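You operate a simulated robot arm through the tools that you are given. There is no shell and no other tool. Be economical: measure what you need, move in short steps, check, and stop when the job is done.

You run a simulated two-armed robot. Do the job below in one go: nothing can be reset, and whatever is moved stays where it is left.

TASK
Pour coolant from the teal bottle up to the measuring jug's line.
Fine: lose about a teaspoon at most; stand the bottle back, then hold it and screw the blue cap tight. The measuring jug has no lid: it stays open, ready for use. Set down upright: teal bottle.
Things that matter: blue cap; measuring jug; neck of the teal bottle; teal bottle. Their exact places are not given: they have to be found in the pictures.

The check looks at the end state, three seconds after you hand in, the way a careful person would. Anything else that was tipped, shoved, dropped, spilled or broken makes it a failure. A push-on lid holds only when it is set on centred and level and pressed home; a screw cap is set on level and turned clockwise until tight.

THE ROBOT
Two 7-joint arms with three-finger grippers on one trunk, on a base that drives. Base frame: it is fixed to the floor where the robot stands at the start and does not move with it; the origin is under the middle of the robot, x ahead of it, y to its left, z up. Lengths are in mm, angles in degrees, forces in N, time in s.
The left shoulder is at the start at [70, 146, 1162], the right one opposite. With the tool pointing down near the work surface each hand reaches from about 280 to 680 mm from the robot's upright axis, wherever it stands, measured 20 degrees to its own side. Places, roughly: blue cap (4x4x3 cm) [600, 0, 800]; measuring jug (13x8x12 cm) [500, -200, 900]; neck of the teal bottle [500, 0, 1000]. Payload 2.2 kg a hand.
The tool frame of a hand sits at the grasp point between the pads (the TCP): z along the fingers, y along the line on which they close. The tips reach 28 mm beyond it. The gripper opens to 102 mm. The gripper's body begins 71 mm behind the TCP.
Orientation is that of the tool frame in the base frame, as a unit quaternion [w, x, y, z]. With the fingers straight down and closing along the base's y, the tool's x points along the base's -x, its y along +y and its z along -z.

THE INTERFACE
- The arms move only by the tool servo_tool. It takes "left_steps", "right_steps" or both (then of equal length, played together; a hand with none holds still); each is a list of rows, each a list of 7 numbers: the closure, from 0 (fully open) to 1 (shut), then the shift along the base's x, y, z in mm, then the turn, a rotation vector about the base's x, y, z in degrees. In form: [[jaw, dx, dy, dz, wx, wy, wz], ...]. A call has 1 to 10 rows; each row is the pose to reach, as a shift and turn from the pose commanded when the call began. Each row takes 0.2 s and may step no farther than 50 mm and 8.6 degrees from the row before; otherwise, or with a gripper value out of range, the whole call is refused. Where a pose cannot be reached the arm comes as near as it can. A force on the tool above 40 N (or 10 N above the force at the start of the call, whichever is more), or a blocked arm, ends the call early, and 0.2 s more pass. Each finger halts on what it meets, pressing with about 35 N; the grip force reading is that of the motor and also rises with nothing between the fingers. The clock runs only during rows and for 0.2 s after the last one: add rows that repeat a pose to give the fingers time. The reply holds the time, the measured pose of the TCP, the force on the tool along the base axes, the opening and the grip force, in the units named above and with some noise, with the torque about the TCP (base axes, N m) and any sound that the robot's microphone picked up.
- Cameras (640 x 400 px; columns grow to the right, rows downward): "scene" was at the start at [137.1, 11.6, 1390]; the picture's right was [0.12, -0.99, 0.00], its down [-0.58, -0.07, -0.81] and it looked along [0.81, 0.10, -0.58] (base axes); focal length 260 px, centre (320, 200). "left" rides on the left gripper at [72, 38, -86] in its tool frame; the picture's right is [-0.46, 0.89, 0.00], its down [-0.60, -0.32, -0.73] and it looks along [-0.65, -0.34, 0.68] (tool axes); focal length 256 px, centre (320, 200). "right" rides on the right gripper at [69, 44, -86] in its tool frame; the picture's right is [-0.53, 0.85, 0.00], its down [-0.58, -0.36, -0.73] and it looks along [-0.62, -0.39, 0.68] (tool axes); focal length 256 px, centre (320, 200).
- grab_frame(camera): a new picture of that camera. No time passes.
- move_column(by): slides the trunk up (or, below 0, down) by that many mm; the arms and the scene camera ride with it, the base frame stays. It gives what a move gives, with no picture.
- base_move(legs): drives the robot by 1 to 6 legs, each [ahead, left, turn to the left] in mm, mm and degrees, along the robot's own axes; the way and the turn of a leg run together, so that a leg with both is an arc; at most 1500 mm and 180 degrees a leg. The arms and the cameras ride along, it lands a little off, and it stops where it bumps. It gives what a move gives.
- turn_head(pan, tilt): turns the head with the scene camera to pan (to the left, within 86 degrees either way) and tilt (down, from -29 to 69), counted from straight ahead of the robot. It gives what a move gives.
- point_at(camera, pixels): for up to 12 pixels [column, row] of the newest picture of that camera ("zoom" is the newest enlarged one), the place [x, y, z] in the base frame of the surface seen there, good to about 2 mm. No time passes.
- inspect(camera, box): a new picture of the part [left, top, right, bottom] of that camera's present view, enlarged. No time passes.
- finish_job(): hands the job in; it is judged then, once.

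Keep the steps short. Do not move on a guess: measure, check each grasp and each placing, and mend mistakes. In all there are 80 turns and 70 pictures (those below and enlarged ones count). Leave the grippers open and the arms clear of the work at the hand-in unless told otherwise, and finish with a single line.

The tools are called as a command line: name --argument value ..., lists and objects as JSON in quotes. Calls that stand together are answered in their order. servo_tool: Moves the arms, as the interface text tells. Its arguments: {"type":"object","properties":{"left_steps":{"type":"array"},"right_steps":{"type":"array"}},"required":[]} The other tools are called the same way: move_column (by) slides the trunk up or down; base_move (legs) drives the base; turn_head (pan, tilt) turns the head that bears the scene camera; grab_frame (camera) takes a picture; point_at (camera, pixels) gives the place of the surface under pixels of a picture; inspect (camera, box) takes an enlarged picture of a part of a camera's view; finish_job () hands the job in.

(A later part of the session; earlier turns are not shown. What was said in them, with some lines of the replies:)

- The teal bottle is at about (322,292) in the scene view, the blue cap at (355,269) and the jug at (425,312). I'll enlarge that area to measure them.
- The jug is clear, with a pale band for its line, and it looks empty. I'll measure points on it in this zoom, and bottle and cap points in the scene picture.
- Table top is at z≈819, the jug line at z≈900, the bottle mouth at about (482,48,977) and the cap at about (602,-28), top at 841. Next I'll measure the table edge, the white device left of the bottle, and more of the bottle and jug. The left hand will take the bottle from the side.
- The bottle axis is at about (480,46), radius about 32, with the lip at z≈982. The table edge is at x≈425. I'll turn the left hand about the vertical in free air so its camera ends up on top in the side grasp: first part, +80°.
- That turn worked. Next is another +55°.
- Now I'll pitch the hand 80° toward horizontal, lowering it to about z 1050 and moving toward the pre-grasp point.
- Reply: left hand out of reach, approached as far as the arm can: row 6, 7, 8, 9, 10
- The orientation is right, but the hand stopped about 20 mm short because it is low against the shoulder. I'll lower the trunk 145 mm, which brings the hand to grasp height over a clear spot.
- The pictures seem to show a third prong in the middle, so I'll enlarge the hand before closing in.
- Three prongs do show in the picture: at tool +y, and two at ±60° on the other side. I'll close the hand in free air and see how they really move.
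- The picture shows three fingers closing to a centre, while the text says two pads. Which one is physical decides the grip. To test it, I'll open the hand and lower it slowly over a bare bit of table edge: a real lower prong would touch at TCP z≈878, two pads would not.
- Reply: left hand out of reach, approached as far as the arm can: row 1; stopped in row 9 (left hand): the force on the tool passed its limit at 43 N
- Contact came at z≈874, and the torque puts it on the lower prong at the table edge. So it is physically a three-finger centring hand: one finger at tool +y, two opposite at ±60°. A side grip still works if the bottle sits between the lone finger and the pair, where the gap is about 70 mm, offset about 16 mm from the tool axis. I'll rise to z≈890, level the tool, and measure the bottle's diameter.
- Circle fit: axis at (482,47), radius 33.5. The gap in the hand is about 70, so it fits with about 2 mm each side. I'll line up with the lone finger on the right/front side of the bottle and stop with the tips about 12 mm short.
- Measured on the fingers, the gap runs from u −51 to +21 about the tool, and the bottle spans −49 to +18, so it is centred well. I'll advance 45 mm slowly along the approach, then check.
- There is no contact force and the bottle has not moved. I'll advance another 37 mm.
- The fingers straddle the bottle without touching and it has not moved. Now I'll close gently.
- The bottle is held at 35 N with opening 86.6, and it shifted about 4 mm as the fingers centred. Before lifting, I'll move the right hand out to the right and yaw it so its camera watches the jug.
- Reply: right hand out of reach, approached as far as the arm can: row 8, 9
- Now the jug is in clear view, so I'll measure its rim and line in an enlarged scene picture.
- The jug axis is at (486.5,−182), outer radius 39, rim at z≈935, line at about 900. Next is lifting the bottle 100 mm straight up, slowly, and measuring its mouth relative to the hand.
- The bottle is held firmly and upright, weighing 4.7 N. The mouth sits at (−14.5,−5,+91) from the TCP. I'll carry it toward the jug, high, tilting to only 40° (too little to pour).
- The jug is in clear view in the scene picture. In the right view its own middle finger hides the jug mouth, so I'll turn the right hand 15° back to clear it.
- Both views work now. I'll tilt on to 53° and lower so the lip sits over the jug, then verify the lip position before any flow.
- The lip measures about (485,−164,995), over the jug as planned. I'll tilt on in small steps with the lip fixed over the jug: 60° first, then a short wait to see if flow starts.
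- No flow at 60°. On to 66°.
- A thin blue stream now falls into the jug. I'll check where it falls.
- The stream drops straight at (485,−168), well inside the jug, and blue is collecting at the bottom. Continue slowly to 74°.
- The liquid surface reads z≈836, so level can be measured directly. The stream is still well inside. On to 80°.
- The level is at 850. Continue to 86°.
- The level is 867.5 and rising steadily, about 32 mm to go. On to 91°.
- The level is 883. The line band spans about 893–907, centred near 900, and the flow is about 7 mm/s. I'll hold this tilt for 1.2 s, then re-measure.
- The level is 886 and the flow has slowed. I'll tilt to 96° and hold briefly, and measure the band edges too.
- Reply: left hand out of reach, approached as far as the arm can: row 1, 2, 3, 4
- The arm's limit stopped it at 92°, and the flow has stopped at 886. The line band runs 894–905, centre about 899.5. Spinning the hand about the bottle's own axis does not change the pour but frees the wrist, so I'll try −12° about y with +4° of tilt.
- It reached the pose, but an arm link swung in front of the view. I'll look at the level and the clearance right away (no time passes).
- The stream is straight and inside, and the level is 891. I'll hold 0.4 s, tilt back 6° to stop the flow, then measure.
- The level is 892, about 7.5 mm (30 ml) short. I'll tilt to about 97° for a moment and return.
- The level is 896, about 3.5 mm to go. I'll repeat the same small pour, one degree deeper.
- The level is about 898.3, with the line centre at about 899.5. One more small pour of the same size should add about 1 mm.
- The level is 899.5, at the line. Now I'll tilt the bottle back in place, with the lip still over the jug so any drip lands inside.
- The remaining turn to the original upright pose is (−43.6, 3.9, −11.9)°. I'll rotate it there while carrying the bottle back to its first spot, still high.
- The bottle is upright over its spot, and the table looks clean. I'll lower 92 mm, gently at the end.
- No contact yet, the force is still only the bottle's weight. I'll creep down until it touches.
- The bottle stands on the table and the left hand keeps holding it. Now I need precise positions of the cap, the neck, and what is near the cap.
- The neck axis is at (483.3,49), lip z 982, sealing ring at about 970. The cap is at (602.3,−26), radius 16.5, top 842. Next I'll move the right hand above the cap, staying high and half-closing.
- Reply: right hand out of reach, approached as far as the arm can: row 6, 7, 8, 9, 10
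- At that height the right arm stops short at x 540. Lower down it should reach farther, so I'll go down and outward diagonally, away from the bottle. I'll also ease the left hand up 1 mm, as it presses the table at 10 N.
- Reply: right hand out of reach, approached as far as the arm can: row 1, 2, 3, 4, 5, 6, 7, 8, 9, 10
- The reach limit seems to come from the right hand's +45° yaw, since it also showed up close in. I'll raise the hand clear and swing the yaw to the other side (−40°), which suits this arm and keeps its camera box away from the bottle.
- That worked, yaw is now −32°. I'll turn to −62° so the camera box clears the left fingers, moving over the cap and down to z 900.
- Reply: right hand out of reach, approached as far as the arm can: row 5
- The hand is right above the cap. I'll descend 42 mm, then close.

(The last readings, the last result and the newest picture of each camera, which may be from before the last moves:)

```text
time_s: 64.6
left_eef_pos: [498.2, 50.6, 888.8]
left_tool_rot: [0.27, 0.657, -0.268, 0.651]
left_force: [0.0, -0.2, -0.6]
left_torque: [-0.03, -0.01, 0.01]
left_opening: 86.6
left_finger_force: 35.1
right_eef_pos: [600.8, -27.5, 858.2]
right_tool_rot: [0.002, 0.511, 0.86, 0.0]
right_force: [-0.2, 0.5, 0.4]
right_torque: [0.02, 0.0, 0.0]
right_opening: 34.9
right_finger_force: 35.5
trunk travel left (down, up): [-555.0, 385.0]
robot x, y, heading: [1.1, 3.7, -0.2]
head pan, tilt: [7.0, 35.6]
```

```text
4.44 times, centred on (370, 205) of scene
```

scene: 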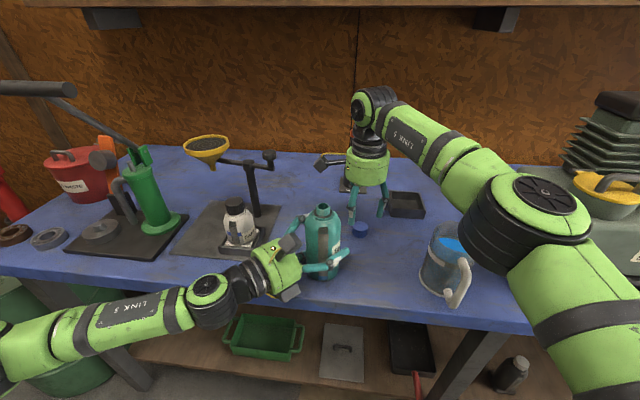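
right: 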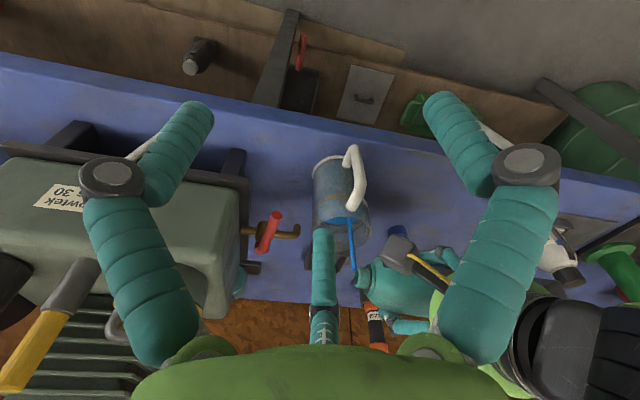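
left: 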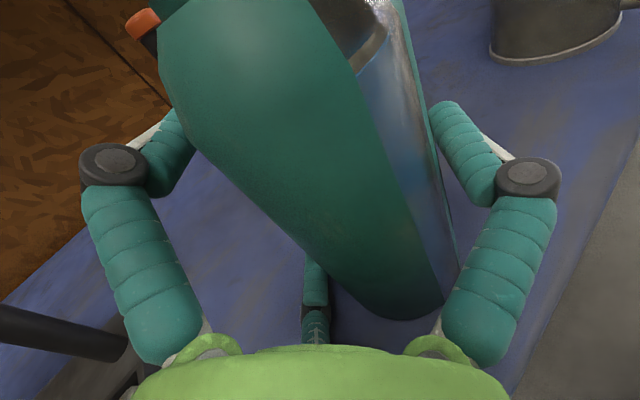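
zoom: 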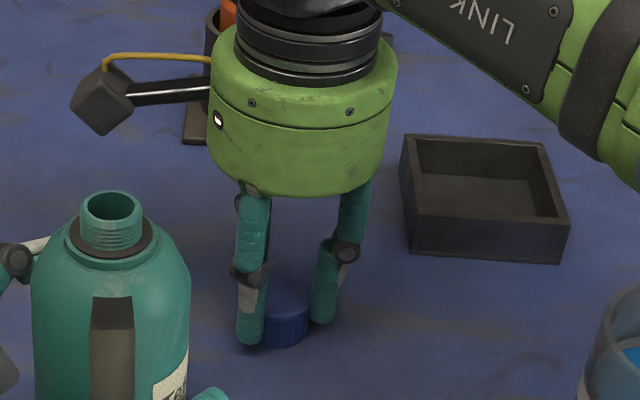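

point_at --camera "zoom" --pixels '[[250, 341], [322, 319], [285, 335], [285, 300], [252, 320], [325, 300], [285, 285]]'

```text
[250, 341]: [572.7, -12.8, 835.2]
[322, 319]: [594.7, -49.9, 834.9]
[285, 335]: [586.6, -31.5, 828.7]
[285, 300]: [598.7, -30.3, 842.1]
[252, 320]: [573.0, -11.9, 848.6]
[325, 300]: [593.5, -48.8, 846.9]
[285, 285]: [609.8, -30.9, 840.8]
```

The cap is gripped at 34.9 mm and 35 N, tips about 9 mm above its lower edge, and centred on the TCP. Next I'll lift it straight up to z≈1045.

servo_tool --right_steps '[[0.8, 0, 0, 15, 0, 0, 0], [0.8, 0, 0, 35, 0, 0, 0], [0.8, -5, 3, 58, 0, 0, 0], [0.8, -15, 8, 81, 0, 0, 0], [0.8, -25, 15, 104, 0, 0, 0], [0.8, -35, 20, 127, 0, 0, 8], [0.8, -45, 26, 150, 0, 0, 16], [0.8, -55, 34, 173, 0, 0, 24], [0.8, -65, 42, 187, 0, 0, 32], [0.8, -80, 50, 187, 0, 0, 40]]'

```text
time_s: 66.8
left_eef_pos: [499.5, 51.6, 888.7]
left_tool_rot: [0.271, 0.657, -0.269, 0.651]
left_force: [-0.3, -1.2, -0.5]
left_torque: [0.03, 0.01, -0.02]
left_opening: 86.5
left_finger_force: 34.4
right_eef_pos: [521.8, 24.6, 1045.8]
right_tool_rot: [0.001, 0.185, 0.983, 0.001]
right_force: [-0.1, -0.1, 0.7]
right_torque: [-0.02, -0.01, 0.01]
right_opening: 34.8
right_finger_force: 35.2
trunk travel left (down, up): [-555.0, 385.0]
robot x, y, heading: [-1.0, 2.5, -0.0]
head pan, tilt: [7.0, 35.6]
```

Now I'll move over the neck axis (483.3,49) and turn back +40° to gain room for the screwing stroke.

servo_tool --right_steps '[[0.8, -10, 6, 0, 0, 0, 8], [0.8, -20, 12, 0, 0, 0, 16], [0.8, -30, 18, 0, 0, 0, 24], [0.8, -38.5, 24.4, 0, 0, 0, 32], [0.8, -38.5, 24.4, 0, 0, 0, 40], [0.8, -38.5, 24.4, 0, 0, 0, 40]]'

inspect --camera "scene" --box '[270, 130, 390, 230]'

point_at --camera "zoom" --pixels '[[282, 235], [282, 255], [282, 275], [282, 300], [255, 245], [310, 245], [282, 290], [282, 320]]'

```text
time_s: 68.2
left_eef_pos: [499.8, 50.1, 888.7]
left_tool_rot: [0.27, 0.657, -0.268, 0.651]
left_force: [1.0, -0.3, -0.4]
left_torque: [0.03, -0.03, 0.01]
left_opening: 86.3
left_finger_force: 35.1
right_eef_pos: [482.9, 48.3, 1044.6]
right_tool_rot: [0.001, -0.161, 0.987, 0.001]
right_force: [0.1, -0.6, -0.7]
right_torque: [-0.03, -0.01, 0.0]
right_opening: 34.1
right_finger_force: 34.9
trunk travel left (down, up): [-555.0, 385.0]
robot x, y, heading: [-2.8, -0.0, 0.3]
head pan, tilt: [7.0, 35.6]
```

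```text
4.00 times, centred on (330, 180) of scene
```

zoom: 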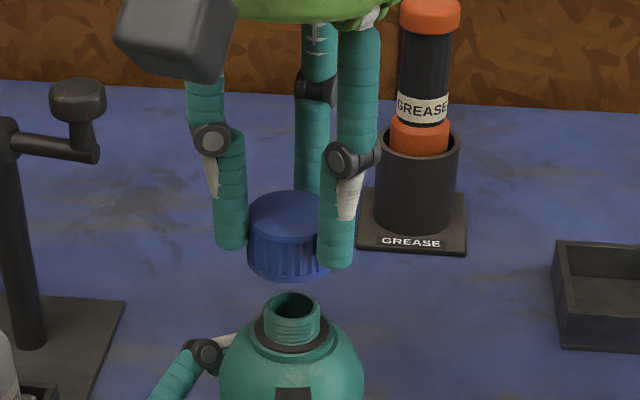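

```text
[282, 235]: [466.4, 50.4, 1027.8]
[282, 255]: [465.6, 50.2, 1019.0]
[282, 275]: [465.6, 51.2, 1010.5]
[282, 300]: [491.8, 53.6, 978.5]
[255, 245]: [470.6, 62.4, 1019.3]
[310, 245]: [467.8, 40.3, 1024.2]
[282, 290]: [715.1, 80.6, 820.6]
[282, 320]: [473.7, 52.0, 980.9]
```

point_at --camera "zoom" --pixels '[[292, 325], [292, 335], [270, 330], [315, 330], [268, 322], [317, 322], [292, 296], [252, 260], [318, 265], [285, 265], [292, 262], [270, 262]]'

```text
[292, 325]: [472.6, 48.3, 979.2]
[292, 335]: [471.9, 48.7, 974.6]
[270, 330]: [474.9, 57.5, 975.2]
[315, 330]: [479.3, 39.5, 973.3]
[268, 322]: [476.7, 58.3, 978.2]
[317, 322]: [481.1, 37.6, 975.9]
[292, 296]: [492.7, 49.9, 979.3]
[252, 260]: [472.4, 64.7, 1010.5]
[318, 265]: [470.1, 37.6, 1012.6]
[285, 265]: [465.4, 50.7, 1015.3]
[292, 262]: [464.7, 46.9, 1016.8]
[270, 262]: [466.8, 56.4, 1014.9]
```

Neck at (483.3,48.9), cap at about (482,49.5), TCP (482.9,48.3). I'll correct by +1 in x and descend gently to contact.

servo_tool --right_steps '[[0.8, 1, 0, -8, 0, 0, 0], [0.8, 1, 0, -15, 0, 0, 0], [0.8, 1, 0, -19, 0, 0, 0], [0.8, 1, 0, -21, 0, 0, 0], [0.8, 1, 0, -23, 0, 0, 0], [0.8, 1, 0, -24, 0, 0, 0], [0.8, 1, 0, -25, 0, 0, 0], [0.8, 1, 0, -26, 0, 0, 0]]'

```text
time_s: 70.0
left_eef_pos: [499.4, 50.6, 888.8]
left_tool_rot: [0.27, 0.657, -0.268, 0.651]
left_force: [0.4, -0.4, 0.7]
left_torque: [0.03, -0.04, 0.0]
left_opening: 86.9
left_finger_force: 35.4
right_eef_pos: [483.4, 47.5, 1018.5]
right_tool_rot: [0.001, -0.16, 0.987, 0.001]
right_force: [-0.5, 0.4, -0.1]
right_torque: [0.0, 0.0, -0.03]
right_opening: 34.1
right_finger_force: 35.2
trunk travel left (down, up): [-555.0, 385.0]
robot x, y, heading: [-2.8, 2.6, 0.0]
head pan, tilt: [7.0, 35.6]
```

No contact yet. I'll nudge y by +1 and creep further down.

servo_tool --right_steps '[[0.8, 0, 1, -1, 0, 0, 0], [0.8, 0, 1, -2, 0, 0, 0], [0.8, 0, 1, -3, 0, 0, 0], [0.8, 0, 1, -4, 0, 0, 0], [0.8, 0, 1, -5, 0, 0, 0], [0.8, 0, 1, -6, 0, 0, 0]]'

inspect --camera "scene" --box '[285, 165, 365, 235]'

```text
time_s: 71.4
left_eef_pos: [499.3, 50.0, 888.7]
left_tool_rot: [0.269, 0.657, -0.269, 0.651]
left_force: [0.1, 2.1, -2.4]
left_torque: [0.02, -0.92, -0.04]
left_opening: 86.6
left_finger_force: 34.9
right_eef_pos: [483.9, 47.9, 1013.6]
right_tool_rot: [0.001, -0.16, 0.987, 0.001]
right_force: [0.7, -2.3, 4.8]
right_torque: [-0.29, 0.59, -0.01]
right_opening: 33.8
right_finger_force: 35.2
trunk travel left (down, up): [-555.0, 385.0]
robot x, y, heading: [0.8, -0.5, 0.0]
head pan, tilt: [7.0, 35.6]
```

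```text
5.71 times, centred on (325, 200) of scene
```

zoom: 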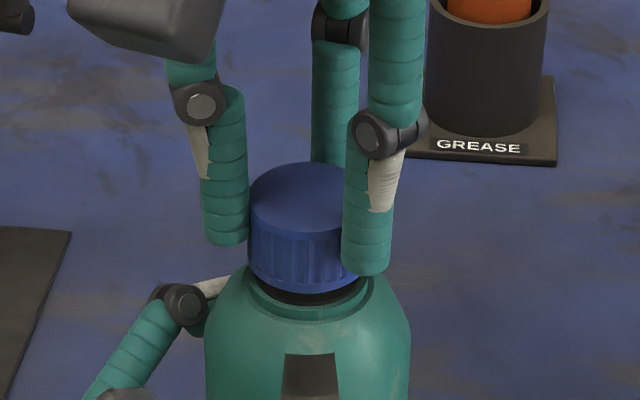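

The cap sits level over the neck with light contact (4.8 N) and a side force of −2.3 N in y. I'll ease y by −1 and turn clockwise 80° while following down slightly.

servo_tool --right_steps '[[0.8, 0, -0.7, 0, 0, 0, -4], [0.8, 0, -1, 0, 0, 0, -12], [0.8, 0, -1, -0.2, 0, 0, -20], [0.8, 0, -1, -0.3, 0, 0, -28], [0.8, 0, -1, -0.4, 0, 0, -36], [0.8, 0, -1, -0.5, 0, 0, -44], [0.8, 0, -1, -0.6, 0, 0, -52], [0.8, 0, -1, -0.7, 0, 0, -60], [0.8, 0, -1, -0.8, 0, 0, -68], [0.8, 0, -1, -0.9, 0, 0, -76]]'

```text
time_s: 73.6
left_eef_pos: [499.1, 50.4, 888.5]
left_tool_rot: [0.271, 0.656, -0.269, 0.651]
left_force: [-1.1, 1.2, -4.5]
left_torque: [0.26, -0.47, -0.04]
left_opening: 86.8
left_finger_force: 35.0
right_eef_pos: [484.6, 49.6, 1011.9]
right_tool_rot: [0.001, 0.482, 0.876, 0.001]
right_force: [2.5, -0.1, 8.5]
right_torque: [-0.14, -0.06, 0.01]
right_opening: 33.8
right_finger_force: 34.8
trunk travel left (down, up): [-555.0, 385.0]
robot x, y, heading: [1.3, 0.2, 0.1]
head pan, tilt: [7.0, 35.6]
```

The moments have dropped and there is no tightening torque yet. I'll continue clockwise another 76°.

servo_tool --right_steps '[[0.8, 0.5, 0, -0.1, 0, 0, -8], [0.8, 0.5, 0, -0.2, 0, 0, -16], [0.8, 0.5, 0, -0.2, 0, 0, -24], [0.8, 0.5, 0, -0.3, 0, 0, -32], [0.8, 0.5, 0, -0.4, 0, 0, -40], [0.8, 0.5, 0, -0.5, 0, 0, -48], [0.8, 0.5, 0, -0.6, 0, 0, -56], [0.8, 0.5, 0, -0.7, 0, 0, -64], [0.8, 0.5, 0, -0.8, 0, 0, -72], [0.8, 0.5, 0, -0.8, 0, 0, -76]]'

```text
time_s: 75.8
left_eef_pos: [500.4, 50.7, 888.7]
left_tool_rot: [0.271, 0.656, -0.269, 0.651]
left_force: [4.6, -1.7, -5.0]
left_torque: [0.46, 0.16, 0.02]
left_opening: 86.6
left_finger_force: 35.0
right_eef_pos: [483.5, 49.7, 1011.5]
right_tool_rot: [0.001, 0.92, 0.392, 0.0]
right_force: [-4.5, 2.1, 8.9]
right_torque: [-0.15, 0.24, 0.01]
right_opening: 34.0
right_finger_force: 34.7
trunk travel left (down, up): [-555.0, 385.0]
robot x, y, heading: [-0.9, -0.9, -0.2]
head pan, tilt: [7.0, 35.6]
```

Still no tightening torque after 152°. I'll open the fingers, look, and turn the hand back for another stroke.

servo_tool --right_steps '[[0.6, -0.5, 0, 0, 0, 0, 0], [0.45, -0.5, 0, 0, 0, 0, 0], [0.45, -0.5, 0, 0, 0, 0, 8], [0.45, -0.5, 0, 0, 0, 0, 16], [0.45, -0.5, 0, 0, 0, 0, 24], [0.45, -0.5, 0, 0, 0, 0, 32], [0.45, -0.5, 0, 0, 0, 0, 40], [0.45, -0.5, 0, 0, 0, 0, 48], [0.45, -0.5, 0, 0, 0, 0, 56], [0.45, -0.5, 0, 0, 0, 0, 64]]'

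inspect --camera "scene" --box '[285, 165, 365, 235]'

point_at --camera "zoom" --pixels '[[270, 200], [300, 180], [330, 200], [300, 225], [300, 250], [300, 270], [300, 285], [300, 292], [260, 250], [340, 250]]'

```text
time_s: 78.0
left_eef_pos: [498.4, 51.0, 889.8]
left_tool_rot: [0.27, 0.656, -0.269, 0.651]
left_force: [1.1, -0.1, 0.5]
left_torque: [-0.01, -0.08, 0.01]
left_opening: 86.3
left_finger_force: 35.0
right_eef_pos: [483.5, 48.7, 1011.0]
right_tool_rot: [0.002, 0.57, 0.822, 0.0]
right_force: [-0.9, 0.1, 0.3]
right_torque: [0.01, -0.02, -0.01]
right_opening: 56.1
right_finger_force: 0.0
trunk travel left (down, up): [-555.0, 385.0]
robot x, y, heading: [1.1, -4.1, 0.1]
head pan, tilt: [7.0, 35.6]
```

```text
5.71 times, centred on (325, 200) of scene
```

zoom: 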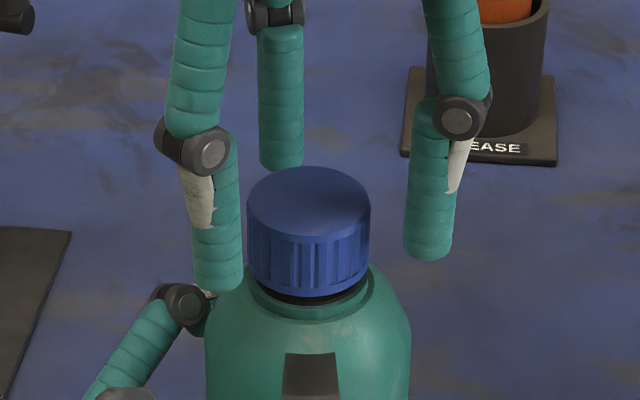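

```text
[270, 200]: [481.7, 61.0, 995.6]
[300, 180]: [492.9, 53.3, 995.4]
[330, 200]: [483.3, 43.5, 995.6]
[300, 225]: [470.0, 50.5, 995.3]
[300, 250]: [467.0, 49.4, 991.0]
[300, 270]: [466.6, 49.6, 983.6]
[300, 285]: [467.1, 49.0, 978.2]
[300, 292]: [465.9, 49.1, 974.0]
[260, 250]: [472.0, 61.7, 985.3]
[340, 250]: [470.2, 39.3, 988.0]
```

The cap sits level (top 995.4 at four points), down about 2 mm, with a gap of about 3 mm left to the ring, so it is threading. I'll turn the hand back another 86° and regrip.

servo_tool --right_steps '[[0.45, 0, 0, 0, 0, 0, 8.5], [0.45, 0, 0, 0, 0, 0, 17], [0.45, 0, 0, 0, 0, 0, 25.5], [0.45, 0, 0, 0, 0, 0, 34], [0.45, 0, 0, 0, 0, 0, 42.5], [0.45, 0, 0, 0, 0, 0, 51], [0.45, 0, 0, 0, 0, 0, 59.5], [0.45, 0, 0, 0, 0, 0, 68], [0.45, 0, 0, 0, 0, 0, 76.5], [0.45, 0, 0, 0, 0, 0, 85]]'

servo_tool --right_steps '[[0.6, 0, 0, 0, 0, 0, 0], [0.8, 0, 0, 0, 0, 0, 0], [0.8, 0, 0, 0, 0, 0, 0], [0.8, 0, 0, -0.2, 0, 0, -8], [0.8, 0, 0, -0.4, 0, 0, -16], [0.8, 0, 0, -0.6, 0, 0, -24], [0.8, 0, 0, -0.8, 0, 0, -32], [0.8, 0, 0, -0.9, 0, 0, -40], [0.8, 0, 0, -1.0, 0, 0, -48], [0.8, 0, 0, -1.1, 0, 0, -56]]'

```text
time_s: 80.2
left_eef_pos: [499.1, 51.3, 890.5]
left_tool_rot: [0.27, 0.656, -0.269, 0.652]
left_force: [0.8, -0.2, 0.8]
left_torque: [0.02, -0.08, 0.0]
left_opening: 86.5
left_finger_force: 34.4
right_eef_pos: [483.5, 48.4, 1011.1]
right_tool_rot: [0.0, -0.136, 0.991, 0.0]
right_force: [0.4, 0.1, 0.4]
right_torque: [0.01, 0.02, 0.0]
right_opening: 56.1
right_finger_force: 0.0
trunk travel left (down, up): [-555.0, 385.0]
robot x, y, heading: [0.7, -0.4, 0.2]
head pan, tilt: [7.0, 35.6]
```

```text
time_s: 82.4
left_eef_pos: [499.2, 49.9, 888.7]
left_tool_rot: [0.27, 0.656, -0.269, 0.652]
left_force: [2.1, -1.7, -3.4]
left_torque: [0.4, -0.54, 0.01]
left_opening: 86.6
left_finger_force: 35.5
right_eef_pos: [483.8, 48.3, 1011.3]
right_tool_rot: [0.001, 0.348, 0.938, 0.002]
right_force: [0.7, 1.1, 12.4]
right_torque: [-0.21, -0.07, 0.02]
right_opening: 33.8
right_finger_force: 35.0
trunk travel left (down, up): [-555.0, 385.0]
robot x, y, heading: [0.2, 0.3, -0.4]
head pan, tilt: [7.0, 35.6]
```

Down force is 12 N, enough already. I'll continue clockwise with no extra push.

servo_tool --right_steps '[[0.8, 0, 0, 0.2, 0, 0, -8.5], [0.8, 0, 0, 0.2, 0, 0, -17], [0.8, 0, 0, 0.2, 0, 0, -25.5], [0.8, 0, 0, 0.1, 0, 0, -34], [0.8, 0, 0, 0, 0, 0, -42.5], [0.8, 0, 0, 0, 0, 0, -51], [0.8, 0, 0, -0.1, 0, 0, -59.5], [0.8, 0, 0, -0.2, 0, 0, -68], [0.8, 0, 0, -0.3, 0, 0, -76.5], [0.8, 0, 0, -0.4, 0, 0, -85]]'

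servo_tool --right_steps '[[0.6, 0, 0, 0, 0, 0, 0], [0.45, 0, 0, 0, 0, 0, 0], [0.45, 0, 0, 0, 0, 0, 8.5], [0.45, 0, 0, 0, 0, 0, 17], [0.45, 0, 0, 0, 0, 0, 25.5], [0.45, 0, 0, 0, 0, 0, 34], [0.45, 0, 0, 0, 0, 0, 42.5], [0.45, 0, 0, 0, 0, 0, 51], [0.45, 0, 0, 0, 0, 0, 59.5], [0.45, 0, 0, 0, 0, 0, 68]]'

inspect --camera "scene" --box '[285, 165, 365, 235]'

point_at --camera "zoom" --pixels '[[270, 200], [300, 180], [330, 200], [300, 225], [300, 250], [300, 285], [300, 292], [300, 298]]'

```text
time_s: 84.6
left_eef_pos: [498.7, 50.8, 890.2]
left_tool_rot: [0.272, 0.655, -0.27, 0.651]
left_force: [-0.3, -2.8, -3.7]
left_torque: [0.52, -0.11, 0.06]
left_opening: 86.7
left_finger_force: 35.4
right_eef_pos: [483.7, 48.0, 1009.8]
right_tool_rot: [0.001, 0.89, 0.456, 0.0]
right_force: [-0.4, 3.7, 4.9]
right_torque: [-0.11, 0.19, 0.03]
right_opening: 33.7
right_finger_force: 34.4
trunk travel left (down, up): [-555.0, 385.0]
robot x, y, heading: [1.5, -0.3, 0.2]
head pan, tilt: [7.0, 35.6]
```

```text
time_s: 86.8
left_eef_pos: [499.2, 50.3, 890.4]
left_tool_rot: [0.27, 0.656, -0.269, 0.652]
left_force: [0.1, 0.6, 1.3]
left_torque: [0.01, -0.07, 0.05]
left_opening: 86.3
left_finger_force: 34.9
right_eef_pos: [483.5, 47.8, 1010.2]
right_tool_rot: [0.001, 0.48, 0.877, 0.0]
right_force: [0.7, -0.7, -0.3]
right_torque: [0.01, -0.01, -0.01]
right_opening: 56.0
right_finger_force: 0.1
trunk travel left (down, up): [-555.0, 385.0]
robot x, y, heading: [-4.0, -1.9, 0.0]
head pan, tilt: [7.0, 35.6]
```

```text
5.71 times, centred on (325, 200) of scene
```

zoom: 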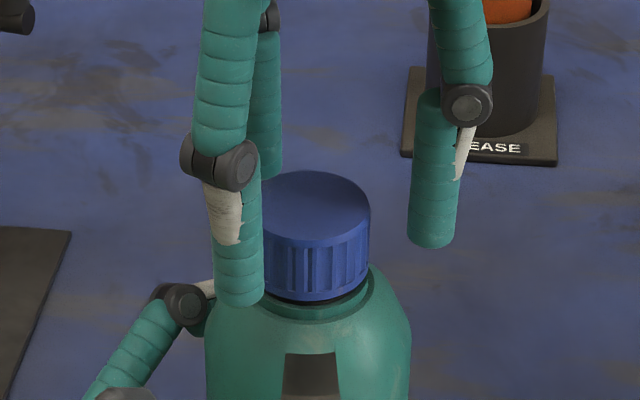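

```text
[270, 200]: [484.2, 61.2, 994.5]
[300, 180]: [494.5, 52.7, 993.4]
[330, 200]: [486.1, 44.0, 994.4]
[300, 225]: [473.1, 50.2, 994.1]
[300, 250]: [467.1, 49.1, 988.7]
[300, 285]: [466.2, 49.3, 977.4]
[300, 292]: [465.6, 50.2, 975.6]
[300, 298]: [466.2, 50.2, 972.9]
```

The cap is down another 1.3 mm and still level, about 1.5 mm from the ring. Here comes another stroke.

servo_tool --right_steps '[[0.45, 0, 0.3, 0, 0, 0, 8], [0.45, 0, 0.5, 0, 0, 0, 16], [0.45, 0, 0.5, 0, 0, 0, 24], [0.45, 0, 0.5, 0, 0, 0, 32], [0.45, 0, 0.5, 0, 0, 0, 40], [0.45, 0, 0.5, 0, 0, 0, 48], [0.45, 0, 0.5, 0, 0, 0, 56], [0.45, 0, 0.5, 0, 0, 0, 64], [0.45, 0, 0.5, 0, 0, 0, 72]]'

servo_tool --right_steps '[[0.6, 0, 0, 0, 0, 0, 0], [0.8, 0, 0, 0, 0, 0, 0], [0.8, 0, 0, 0, 0, 0, 0], [0.8, 0, 0, -0.1, 0, 0, -8], [0.8, 0, 0, -0.2, 0, 0, -16], [0.8, 0, 0, -0.3, 0, 0, -24], [0.8, 0, 0, -0.4, 0, 0, -32], [0.8, 0, 0, -0.4, 0, 0, -40], [0.8, 0, 0, -0.5, 0, 0, -48], [0.8, 0, 0, -0.6, 0, 0, -56]]'

servo_tool --right_steps '[[0.8, 0, 0, 0, 0, 0, -8.5], [0.8, 0, 0, -0.1, 0, 0, -17], [0.8, 0, 0, -0.2, 0, 0, -25.5], [0.8, 0, 0, -0.3, 0, 0, -34], [0.8, 0, 0, -0.4, 0, 0, -42.5], [0.8, 0, 0, -0.4, 0, 0, -51], [0.8, 0, 0, -0.5, 0, 0, -59.5], [0.8, 0, 0, -0.6, 0, 0, -68], [0.8, 0, 0, -0.7, 0, 0, -76.5], [0.8, 0, 0, -0.7, 0, 0, -80]]'

```text
time_s: 88.8
left_eef_pos: [499.4, 51.8, 889.3]
left_tool_rot: [0.27, 0.656, -0.269, 0.652]
left_force: [0.9, -0.2, 2.5]
left_torque: [0.0, -0.11, -0.01]
left_opening: 86.7
left_finger_force: 35.0
right_eef_pos: [483.5, 49.4, 1008.4]
right_tool_rot: [0.0, -0.128, 0.992, 0.001]
right_force: [-0.6, 0.4, 0.2]
right_torque: [0.01, 0.0, -0.01]
right_opening: 56.0
right_finger_force: 0.1
trunk travel left (down, up): [-555.0, 385.0]
robot x, y, heading: [1.8, 1.2, -0.3]
head pan, tilt: [7.0, 35.6]
```

```text
time_s: 91.0
left_eef_pos: [499.2, 51.4, 889.9]
left_tool_rot: [0.27, 0.655, -0.269, 0.652]
left_force: [-2.8, 3.1, 1.4]
left_torque: [-0.08, -0.24, -0.1]
left_opening: 86.6
left_finger_force: 35.0
right_eef_pos: [484.5, 48.9, 1009.2]
right_tool_rot: [0.001, 0.356, 0.935, 0.0]
right_force: [1.7, -4.0, 0.0]
right_torque: [-0.4, -0.04, 0.02]
right_opening: 34.0
right_finger_force: 34.8
trunk travel left (down, up): [-555.0, 385.0]
robot x, y, heading: [-2.1, -2.1, -0.0]
head pan, tilt: [7.0, 35.6]
```

```text
time_s: 93.2
left_eef_pos: [499.3, 50.3, 889.7]
left_tool_rot: [0.271, 0.656, -0.269, 0.651]
left_force: [-1.8, 3.0, 1.6]
left_torque: [-0.11, -0.24, -0.11]
left_opening: 86.5
left_finger_force: 34.9
right_eef_pos: [484.5, 48.8, 1009.3]
right_tool_rot: [0.001, 0.873, 0.487, -0.001]
right_force: [1.5, -3.5, -0.5]
right_torque: [-0.31, -0.09, 0.01]
right_opening: 33.9
right_finger_force: 34.9
trunk travel left (down, up): [-555.0, 385.0]
robot x, y, heading: [2.9, -0.3, 0.0]
head pan, tilt: [7.0, 35.6]
```

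Forces were steady through the stroke with the pull-down gone, so I'll inspect the cap before deciding.

servo_tool --right_steps '[[0.6, 0, 0, 0, 0, 0, 0], [0.45, 0, 0, 0, 0, 0, 0], [0.45, 0, 0, 0, 0, 0, 8.5], [0.45, 0, 0, 0, 0, 0, 17], [0.45, 0, 0, 0, 0, 0, 25.5], [0.45, 0, 0, 0, 0, 0, 34], [0.45, 0, 0, 0, 0, 0, 42.5], [0.45, 0, 0, 0, 0, 0, 51], [0.45, 0, 0, 0, 0, 0, 59.5], [0.45, 0, 0, 0, 0, 0, 68]]'

inspect --camera "scene" --box '[285, 165, 365, 235]'

point_at --camera "zoom" --pixels '[[275, 203], [300, 183], [330, 203], [300, 228], [300, 250], [300, 285], [300, 295], [300, 305]]'

```text
time_s: 95.4
left_eef_pos: [500.1, 50.8, 890.7]
left_tool_rot: [0.27, 0.656, -0.269, 0.652]
left_force: [1.0, 0.9, 0.7]
left_torque: [0.09, -0.05, 0.01]
left_opening: 86.8
left_finger_force: 35.1
right_eef_pos: [484.4, 48.5, 1009.1]
right_tool_rot: [0.001, 0.449, 0.893, 0.0]
right_force: [-1.0, -0.2, 0.0]
right_torque: [-0.02, -0.01, 0.03]
right_opening: 56.0
right_finger_force: 0.0
trunk travel left (down, up): [-555.0, 385.0]
robot x, y, heading: [0.9, 3.7, 0.3]
head pan, tilt: [7.0, 35.6]
```

```text
5.71 times, centred on (325, 200) of scene
```

zoom: 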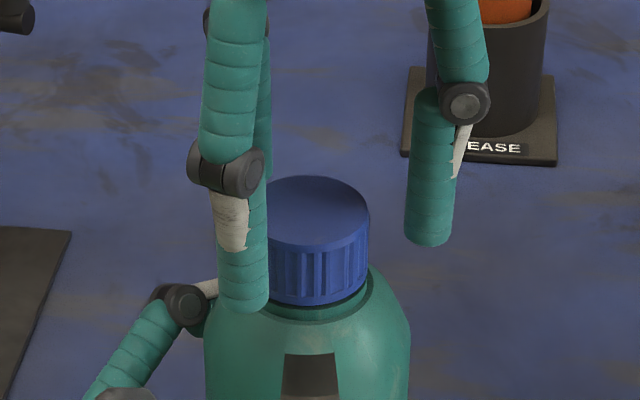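

```text
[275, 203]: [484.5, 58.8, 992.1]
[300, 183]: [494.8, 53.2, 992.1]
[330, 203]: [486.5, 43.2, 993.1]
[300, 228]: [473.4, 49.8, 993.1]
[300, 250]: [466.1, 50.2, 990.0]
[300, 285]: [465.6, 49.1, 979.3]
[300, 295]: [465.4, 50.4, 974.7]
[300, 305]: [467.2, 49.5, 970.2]
```

The cap's skirt now meets the ring (bottom ≈970, top 992.6, level). One more stroke to verify and tighten, reading the torque.

servo_tool --right_steps '[[0.45, 0, 0, 0, 0, 0, 8], [0.45, 0, 0, 0, 0, 0, 16], [0.45, 0, 0, 0, 0, 0, 24], [0.45, 0, 0, 0, 0, 0, 32], [0.45, 0, 0, 0, 0, 0, 40], [0.45, 0, 0, 0, 0, 0, 48], [0.45, 0, 0, 0, 0, 0, 56], [0.45, 0, 0, 0, 0, 0, 64], [0.45, 0, 0, 0, 0, 0, 72]]'

servo_tool --right_steps '[[0.6, 0, 0, 0, 0, 0, 0], [0.85, 0, 0, 0, 0, 0, 0], [0.85, 0, 0, 0, 0, 0, 0], [0.85, 0, 0, 0, 0, 0, -8], [0.85, 0, 0, 0, 0, 0, -16], [0.85, 0, 0, 0, 0, 0, -24]]'

servo_tool --right_steps '[[0.85, 0, 0, 0, 0, 0, -8], [0.85, 0, 0, 0, 0, 0, -16], [0.85, 0, 0, 0, 0, 0, -24], [0.85, 0, 0, 0, 0, 0, -32], [0.85, 0, 0, 0, 0, 0, -40], [0.85, 0, 0, 0, 0, 0, -48], [0.85, 0, 0, 0, 0, 0, -56], [0.85, 0, 0, 0, 0, 0, -64]]'

```text
time_s: 97.4
left_eef_pos: [498.4, 50.2, 889.8]
left_tool_rot: [0.27, 0.656, -0.268, 0.651]
left_force: [0.5, 0.1, 0.1]
left_torque: [0.02, -0.04, 0.03]
left_opening: 86.6
left_finger_force: 34.7
right_eef_pos: [483.4, 48.0, 1009.7]
right_tool_rot: [0.001, -0.161, 0.987, 0.001]
right_force: [-0.5, 0.5, -0.2]
right_torque: [0.01, -0.01, 0.0]
right_opening: 55.9
right_finger_force: 0.0
trunk travel left (down, up): [-555.0, 385.0]
robot x, y, heading: [-0.1, -2.1, -0.3]
head pan, tilt: [7.0, 35.6]
```

```text
time_s: 98.8
left_eef_pos: [499.4, 50.3, 889.3]
left_tool_rot: [0.271, 0.656, -0.269, 0.651]
left_force: [1.0, -1.5, 0.4]
left_torque: [0.31, 0.08, 0.0]
left_opening: 86.5
left_finger_force: 34.8
right_eef_pos: [482.4, 48.9, 1009.3]
right_tool_rot: [0.001, 0.049, 0.999, 0.001]
right_force: [-0.3, 1.6, -0.2]
right_torque: [-0.04, -0.04, 0.06]
right_opening: 34.3
right_finger_force: 35.0
trunk travel left (down, up): [-555.0, 385.0]
robot x, y, heading: [1.9, -0.3, 0.0]
head pan, tilt: [7.0, 35.6]
```

```text
time_s: 100.6
left_eef_pos: [498.3, 50.2, 890.5]
left_tool_rot: [0.271, 0.656, -0.269, 0.651]
left_force: [0.7, -1.7, 2.7]
left_torque: [0.31, 0.09, -0.31]
left_opening: 86.9
left_finger_force: 34.8
right_eef_pos: [484.1, 49.8, 1007.7]
right_tool_rot: [0.001, 0.571, 0.821, 0.0]
right_force: [0.0, 1.4, -3.7]
right_torque: [-0.16, -0.05, 0.32]
right_opening: 33.8
right_finger_force: 34.9
trunk travel left (down, up): [-555.0, 385.0]
robot x, y, heading: [-2.5, 2.4, -0.1]
head pan, tilt: [7.0, 35.6]
```

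Now real torque is building (0.32 N m) and the thread is pulling the hand down 3.7 N. I'll keep tightening and follow down a little.

servo_tool --right_steps '[[0.85, 0, 0, -0.3, 0, 0, -6], [0.85, 0, 0, -0.5, 0, 0, -14], [0.85, 0, 0, -0.7, 0, 0, -22], [0.85, 0, 0, -0.8, 0, 0, -30]]'

servo_tool --right_steps '[[0.85, 0, 0, 0, 0, 0, -8], [0.85, 0, 0, -0.1, 0, 0, -16], [0.85, 0, 0, -0.2, 0, 0, -24], [0.85, 0, 0, -0.2, 0, 0, -32]]'

```text
time_s: 101.6
left_eef_pos: [499.8, 50.5, 889.5]
left_tool_rot: [0.27, 0.656, -0.269, 0.652]
left_force: [-1.3, -0.2, 1.5]
left_torque: [0.14, -0.24, -0.56]
left_opening: 86.6
left_finger_force: 35.6
right_eef_pos: [483.8, 48.5, 1007.6]
right_tool_rot: [0.002, 0.764, 0.645, 0.0]
right_force: [1.5, 0.9, -2.9]
right_torque: [-0.17, -0.01, 0.53]
right_opening: 33.8
right_finger_force: 35.6
trunk travel left (down, up): [-555.0, 385.0]
robot x, y, heading: [0.0, 1.2, -0.1]
head pan, tilt: [7.0, 35.6]
```

```text
time_s: 102.6
left_eef_pos: [499.5, 51.5, 889.4]
left_tool_rot: [0.27, 0.657, -0.269, 0.651]
left_force: [-1.5, -0.1, 1.3]
left_torque: [-0.04, -0.15, -0.41]
left_opening: 86.4
left_finger_force: 35.0
right_eef_pos: [482.9, 49.0, 1008.1]
right_tool_rot: [0.001, 0.913, 0.409, -0.001]
right_force: [0.8, -0.4, -0.4]
right_torque: [-0.04, -0.05, 0.41]
right_opening: 34.1
right_finger_force: 34.6
trunk travel left (down, up): [-555.0, 385.0]
robot x, y, heading: [1.1, -3.6, -0.2]
head pan, tilt: [7.0, 35.6]
```

Torque peaked at 0.53 and then slipped to about 0.4, which suggests it is tight. I'll confirm with a fresh grip: open, turn back 68°, regrip, short turn.

servo_tool --right_steps '[[0.6, 0, 0, 0, 0, 0, 0], [0.45, 0, 0, 0, 0, 0, 0], [0.45, 0, 0, 0, 0, 0, 8.5], [0.45, 0, 0, 0, 0, 0, 17], [0.45, 0, 0, 0, 0, 0, 25.5], [0.45, 0, 0, 0, 0, 0, 34], [0.45, 0, 0, 0, 0, 0, 42.5], [0.45, 0, 0, 0, 0, 0, 51], [0.45, 0, 0, 0, 0, 0, 59.5], [0.45, 0, 0, 0, 0, 0, 68]]'

servo_tool --right_steps '[[0.6, 0, 0, 0, 0, 0, 0], [0.9, 0, 0, 0, 0, 0, 0], [0.9, 0, 0, 0, 0, 0, 0], [0.9, 0, 0, 0, 0, 0, -6], [0.9, 0, 0, 0, 0, 0, -12]]'

servo_tool --right_steps '[[0.9, 0, 0, 0, 0, 0, -8], [0.9, 0, 0, 0, 0, 0, -16], [0.9, 0, 0, 0, 0, 0, -24]]'

```text
time_s: 104.8
left_eef_pos: [499.9, 50.8, 890.1]
left_tool_rot: [0.271, 0.655, -0.27, 0.651]
left_force: [1.2, -0.3, 1.6]
left_torque: [0.06, -0.07, -0.01]
left_opening: 86.7
left_finger_force: 35.3
right_eef_pos: [483.7, 48.0, 1007.6]
right_tool_rot: [0.001, 0.526, 0.851, 0.0]
right_force: [0.5, 0.0, 0.8]
right_torque: [-0.01, 0.0, 0.0]
right_opening: 55.9
right_finger_force: 0.0
trunk travel left (down, up): [-555.0, 385.0]
robot x, y, heading: [0.2, -2.3, -0.2]
head pan, tilt: [7.0, 35.6]
```

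```text
time_s: 106.0
left_eef_pos: [500.1, 50.4, 889.8]
left_tool_rot: [0.27, 0.656, -0.268, 0.651]
left_force: [1.0, 0.8, 0.2]
left_torque: [-0.1, 0.02, -0.56]
left_opening: 86.6
left_finger_force: 34.7
right_eef_pos: [483.8, 49.6, 1007.7]
right_tool_rot: [0.002, 0.612, 0.791, 0.0]
right_force: [-0.4, -1.4, 0.6]
right_torque: [-0.09, 0.07, 0.58]
right_opening: 34.1
right_finger_force: 34.4
trunk travel left (down, up): [-555.0, 385.0]
robot x, y, heading: [0.8, 0.0, -0.1]
head pan, tilt: [7.0, 35.6]
```

```text
time_s: 106.8
left_eef_pos: [499.1, 51.2, 889.5]
left_tool_rot: [0.271, 0.656, -0.27, 0.651]
left_force: [1.1, -0.5, -0.2]
left_torque: [0.06, 0.05, -0.6]
left_opening: 86.5
left_finger_force: 34.9
right_eef_pos: [483.6, 48.9, 1008.0]
right_tool_rot: [0.001, 0.763, 0.646, 0.0]
right_force: [-1.0, -0.7, -1.5]
right_torque: [0.04, 0.01, 0.62]
right_opening: 34.0
right_finger_force: 34.7
trunk travel left (down, up): [-555.0, 385.0]
robot x, y, heading: [0.8, 1.3, -0.0]
head pan, tilt: [7.0, 35.6]
```

Torque is at 0.6 N m straight away on the fresh grip, so the cap is tight. I'll release the right hand, rise clear, and move it to its own side.

servo_tool --right_steps '[[0.6, 0, 0, 0, 0, 0, 0], [0.35, 0, 0, 0, 0, 0, 0], [0.35, 0, 0, 0, 0, 0, 0], [0.35, 0, 0, 15, 0, 0, 0], [0.35, 0, 0, 35, 0, 0, 0], [0.35, 0, 0, 55, 0, 0, 0], [0.3, -5, -20, 75, 0, 0, 8], [0.2, -15, -50, 90, 0, 0, 16], [0.1, -35, -80, 90, 0, 0, 24], [0, -60, -115, 90, 0, 0, 32]]'

grab_frame --camera "scene"

inspect --camera "scene" --box '[250, 165, 390, 290]'

```text
time_s: 109.0
left_eef_pos: [499.2, 48.3, 890.4]
left_tool_rot: [0.27, 0.657, -0.269, 0.651]
left_force: [0.8, -0.2, 0.2]
left_torque: [-0.01, -0.01, 0.01]
left_opening: 86.3
left_finger_force: 34.6
right_eef_pos: [422.9, -68.6, 1098.0]
right_tool_rot: [0.001, 0.556, 0.831, 0.001]
right_force: [-0.1, 0.5, -0.5]
right_torque: [0.03, -0.02, 0.03]
right_opening: 102.0
right_finger_force: 0.1
trunk travel left (down, up): [-555.0, 385.0]
robot x, y, heading: [2.1, -0.6, 0.2]
head pan, tilt: [7.0, 35.6]
```

```text
10 pictures are left
```

scene: 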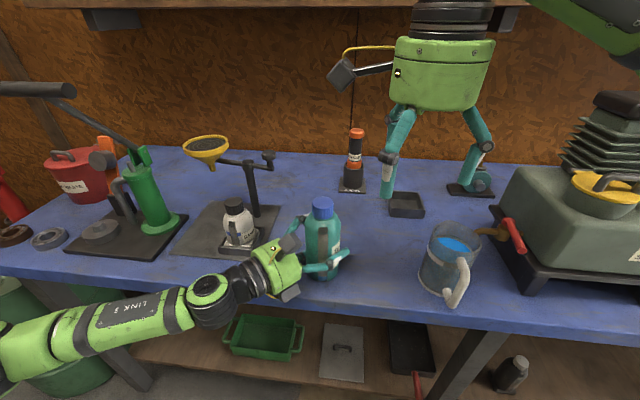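

```text
3.20 times, centred on (320, 228) of scene
```

zoom: 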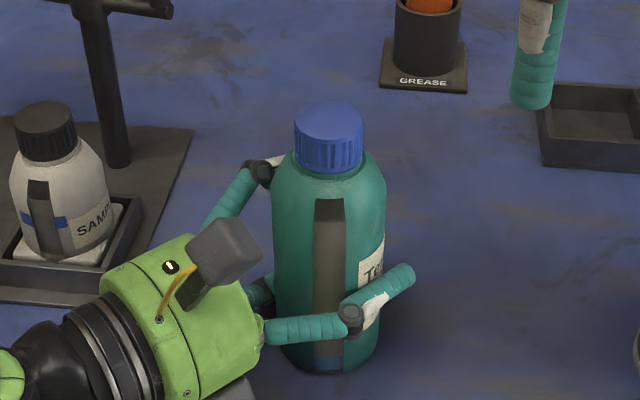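

The cap is level and seated, and the bottle stands on the table (the hand carries no weight). I'll open the left hand slowly, shift 2 mm to centre the gap, and back straight out.

servo_tool --left_steps '[[0.6, 0, 0, -0.5, 0, 0, 0], [0.12, 0, 0, -0.5, 0, 0, 0], [0.06, 0, 0, -0.5, 0, 0, 0], [0, 0.7, 0.7, -0.5, 0, 0, 0], [0, 1.5, 1.5, -0.5, 0, 0, 0], [0, 1.5, 1.5, -0.5, 0, 0, 0]]'

grab_frame --camera "left"

```text
time_s: 110.4
left_eef_pos: [501.6, 52.1, 888.7]
left_tool_rot: [0.272, 0.656, -0.269, 0.65]
left_force: [-1.0, 0.1, 0.1]
left_torque: [0.02, 0.03, -0.02]
left_opening: 101.9
left_finger_force: 0.1
right_eef_pos: [424.1, -66.1, 1096.5]
right_tool_rot: [0.001, 0.555, 0.832, 0.001]
right_force: [0.2, 0.4, 0.9]
right_torque: [0.03, -0.05, -0.01]
right_opening: 102.0
right_finger_force: 0.0
trunk travel left (down, up): [-555.0, 385.0]
robot x, y, heading: [2.2, 2.3, 0.0]
head pan, tilt: [7.0, 35.6]
```

```text
8 pictures are left
```

left: 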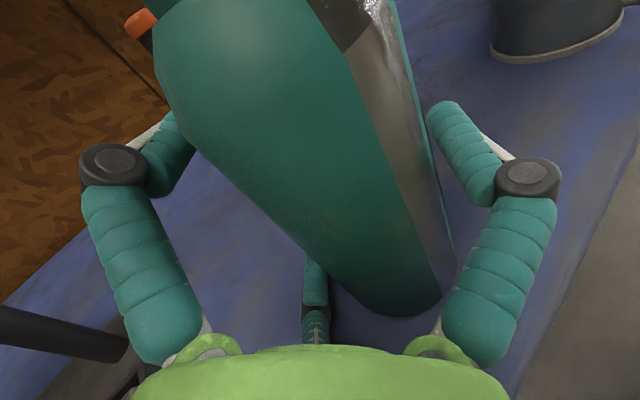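

The fingers are clear, much as before the grasp. I'll back out slowly along the approach line.

servo_tool --left_steps '[[0, -4, 4, 0, 0, 0, 0], [0, -8, 8, 0, 0, 0, 0], [0, -13, 13, 0, 0, 0, 0], [0, -18, 18, 0, 0, 0, 0], [0, -24, 24, 0, 0, 0, 0], [0, -30, 30, 0, 0, 0, 0], [0, -36, 36, 0, 0, 0, 0], [0, -46, 46, 0, 0, 0, 0], [0, -58, 58, 0, 0, 0, 0], [0, -72, 72, 0, 0, 0, 0]]'

servo_tool --left_steps '[[0, -20, 20, 0, 0, 0, 0], [0, -35, 35, 0, 0, 0, 0], [0, -35, 35, 0, 0, 0, 0]]' --right_steps '[[0, -20, -40, 0, 0, 0, 0], [0, -40, -80, 0, 0, 0, 0], [0, -60, -120, 0, 0, 0, 0]]'

grab_frame --camera "scene"

inspect --camera "scene" --box '[400, 200, 520, 310]'

point_at --camera "zoom" --pixels '[[270, 155], [300, 170], [320, 150], [250, 145], [300, 190], [340, 165]]'

```text
time_s: 112.6
left_eef_pos: [428.6, 124.3, 890.2]
left_tool_rot: [0.271, 0.656, -0.27, 0.651]
left_force: [0.3, -0.4, 0.3]
left_torque: [0.0, 0.01, -0.01]
left_opening: 102.1
left_finger_force: 0.0
right_eef_pos: [422.7, -65.0, 1097.5]
right_tool_rot: [0.001, 0.556, 0.831, 0.0]
right_force: [-0.7, 0.4, -0.1]
right_torque: [-0.01, -0.01, 0.0]
right_opening: 101.9
right_finger_force: 0.0
trunk travel left (down, up): [-555.0, 385.0]
robot x, y, heading: [3.8, 0.8, -0.1]
head pan, tilt: [7.0, 35.6]
```

```text
time_s: 113.4
left_eef_pos: [393.0, 158.6, 890.7]
left_tool_rot: [0.27, 0.655, -0.27, 0.652]
left_force: [-1.0, -0.6, 0.8]
left_torque: [-0.01, 0.01, 0.02]
left_opening: 102.0
left_finger_force: 0.1
right_eef_pos: [362.2, -188.4, 1097.3]
right_tool_rot: [0.0, 0.556, 0.831, 0.002]
right_force: [-0.5, -0.1, 0.1]
right_torque: [0.03, -0.03, -0.02]
right_opening: 102.2
right_finger_force: 0.0
trunk travel left (down, up): [-555.0, 385.0]
robot x, y, heading: [-2.2, -2.6, -0.1]
head pan, tilt: [7.0, 35.6]
```

```text
7 pictures are left
```

scene: 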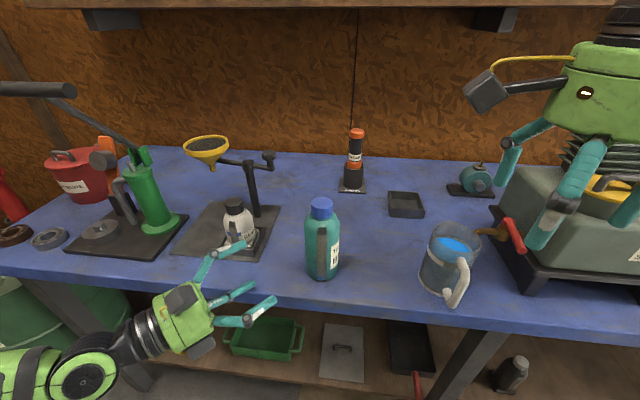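

```text
3.64 times, centred on (460, 255) of scene
```

zoom: 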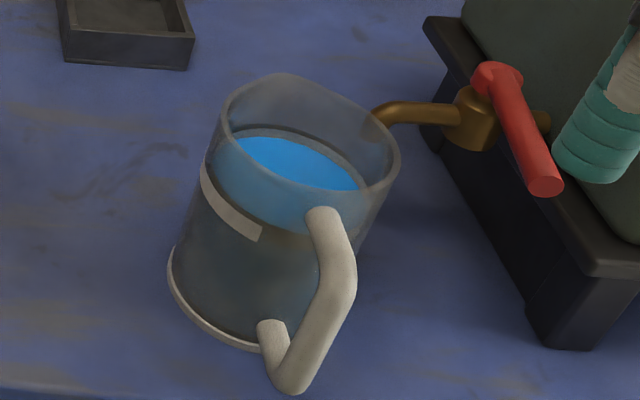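

```text
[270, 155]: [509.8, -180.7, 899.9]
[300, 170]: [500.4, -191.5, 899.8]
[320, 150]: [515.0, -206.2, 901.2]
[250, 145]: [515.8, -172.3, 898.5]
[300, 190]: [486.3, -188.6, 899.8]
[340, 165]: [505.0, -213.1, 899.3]
```

The level reads 899.8, on the line. The bottle stands upright and capped, the table is dry, and both hands are open and clear, so I'm handing in.

finish_job

```text
The job is handed in.
```

The measuring jug is filled to its line with no spill seen, and the teal bottle stands upright again near its first spot with the blue cap screwed tight.
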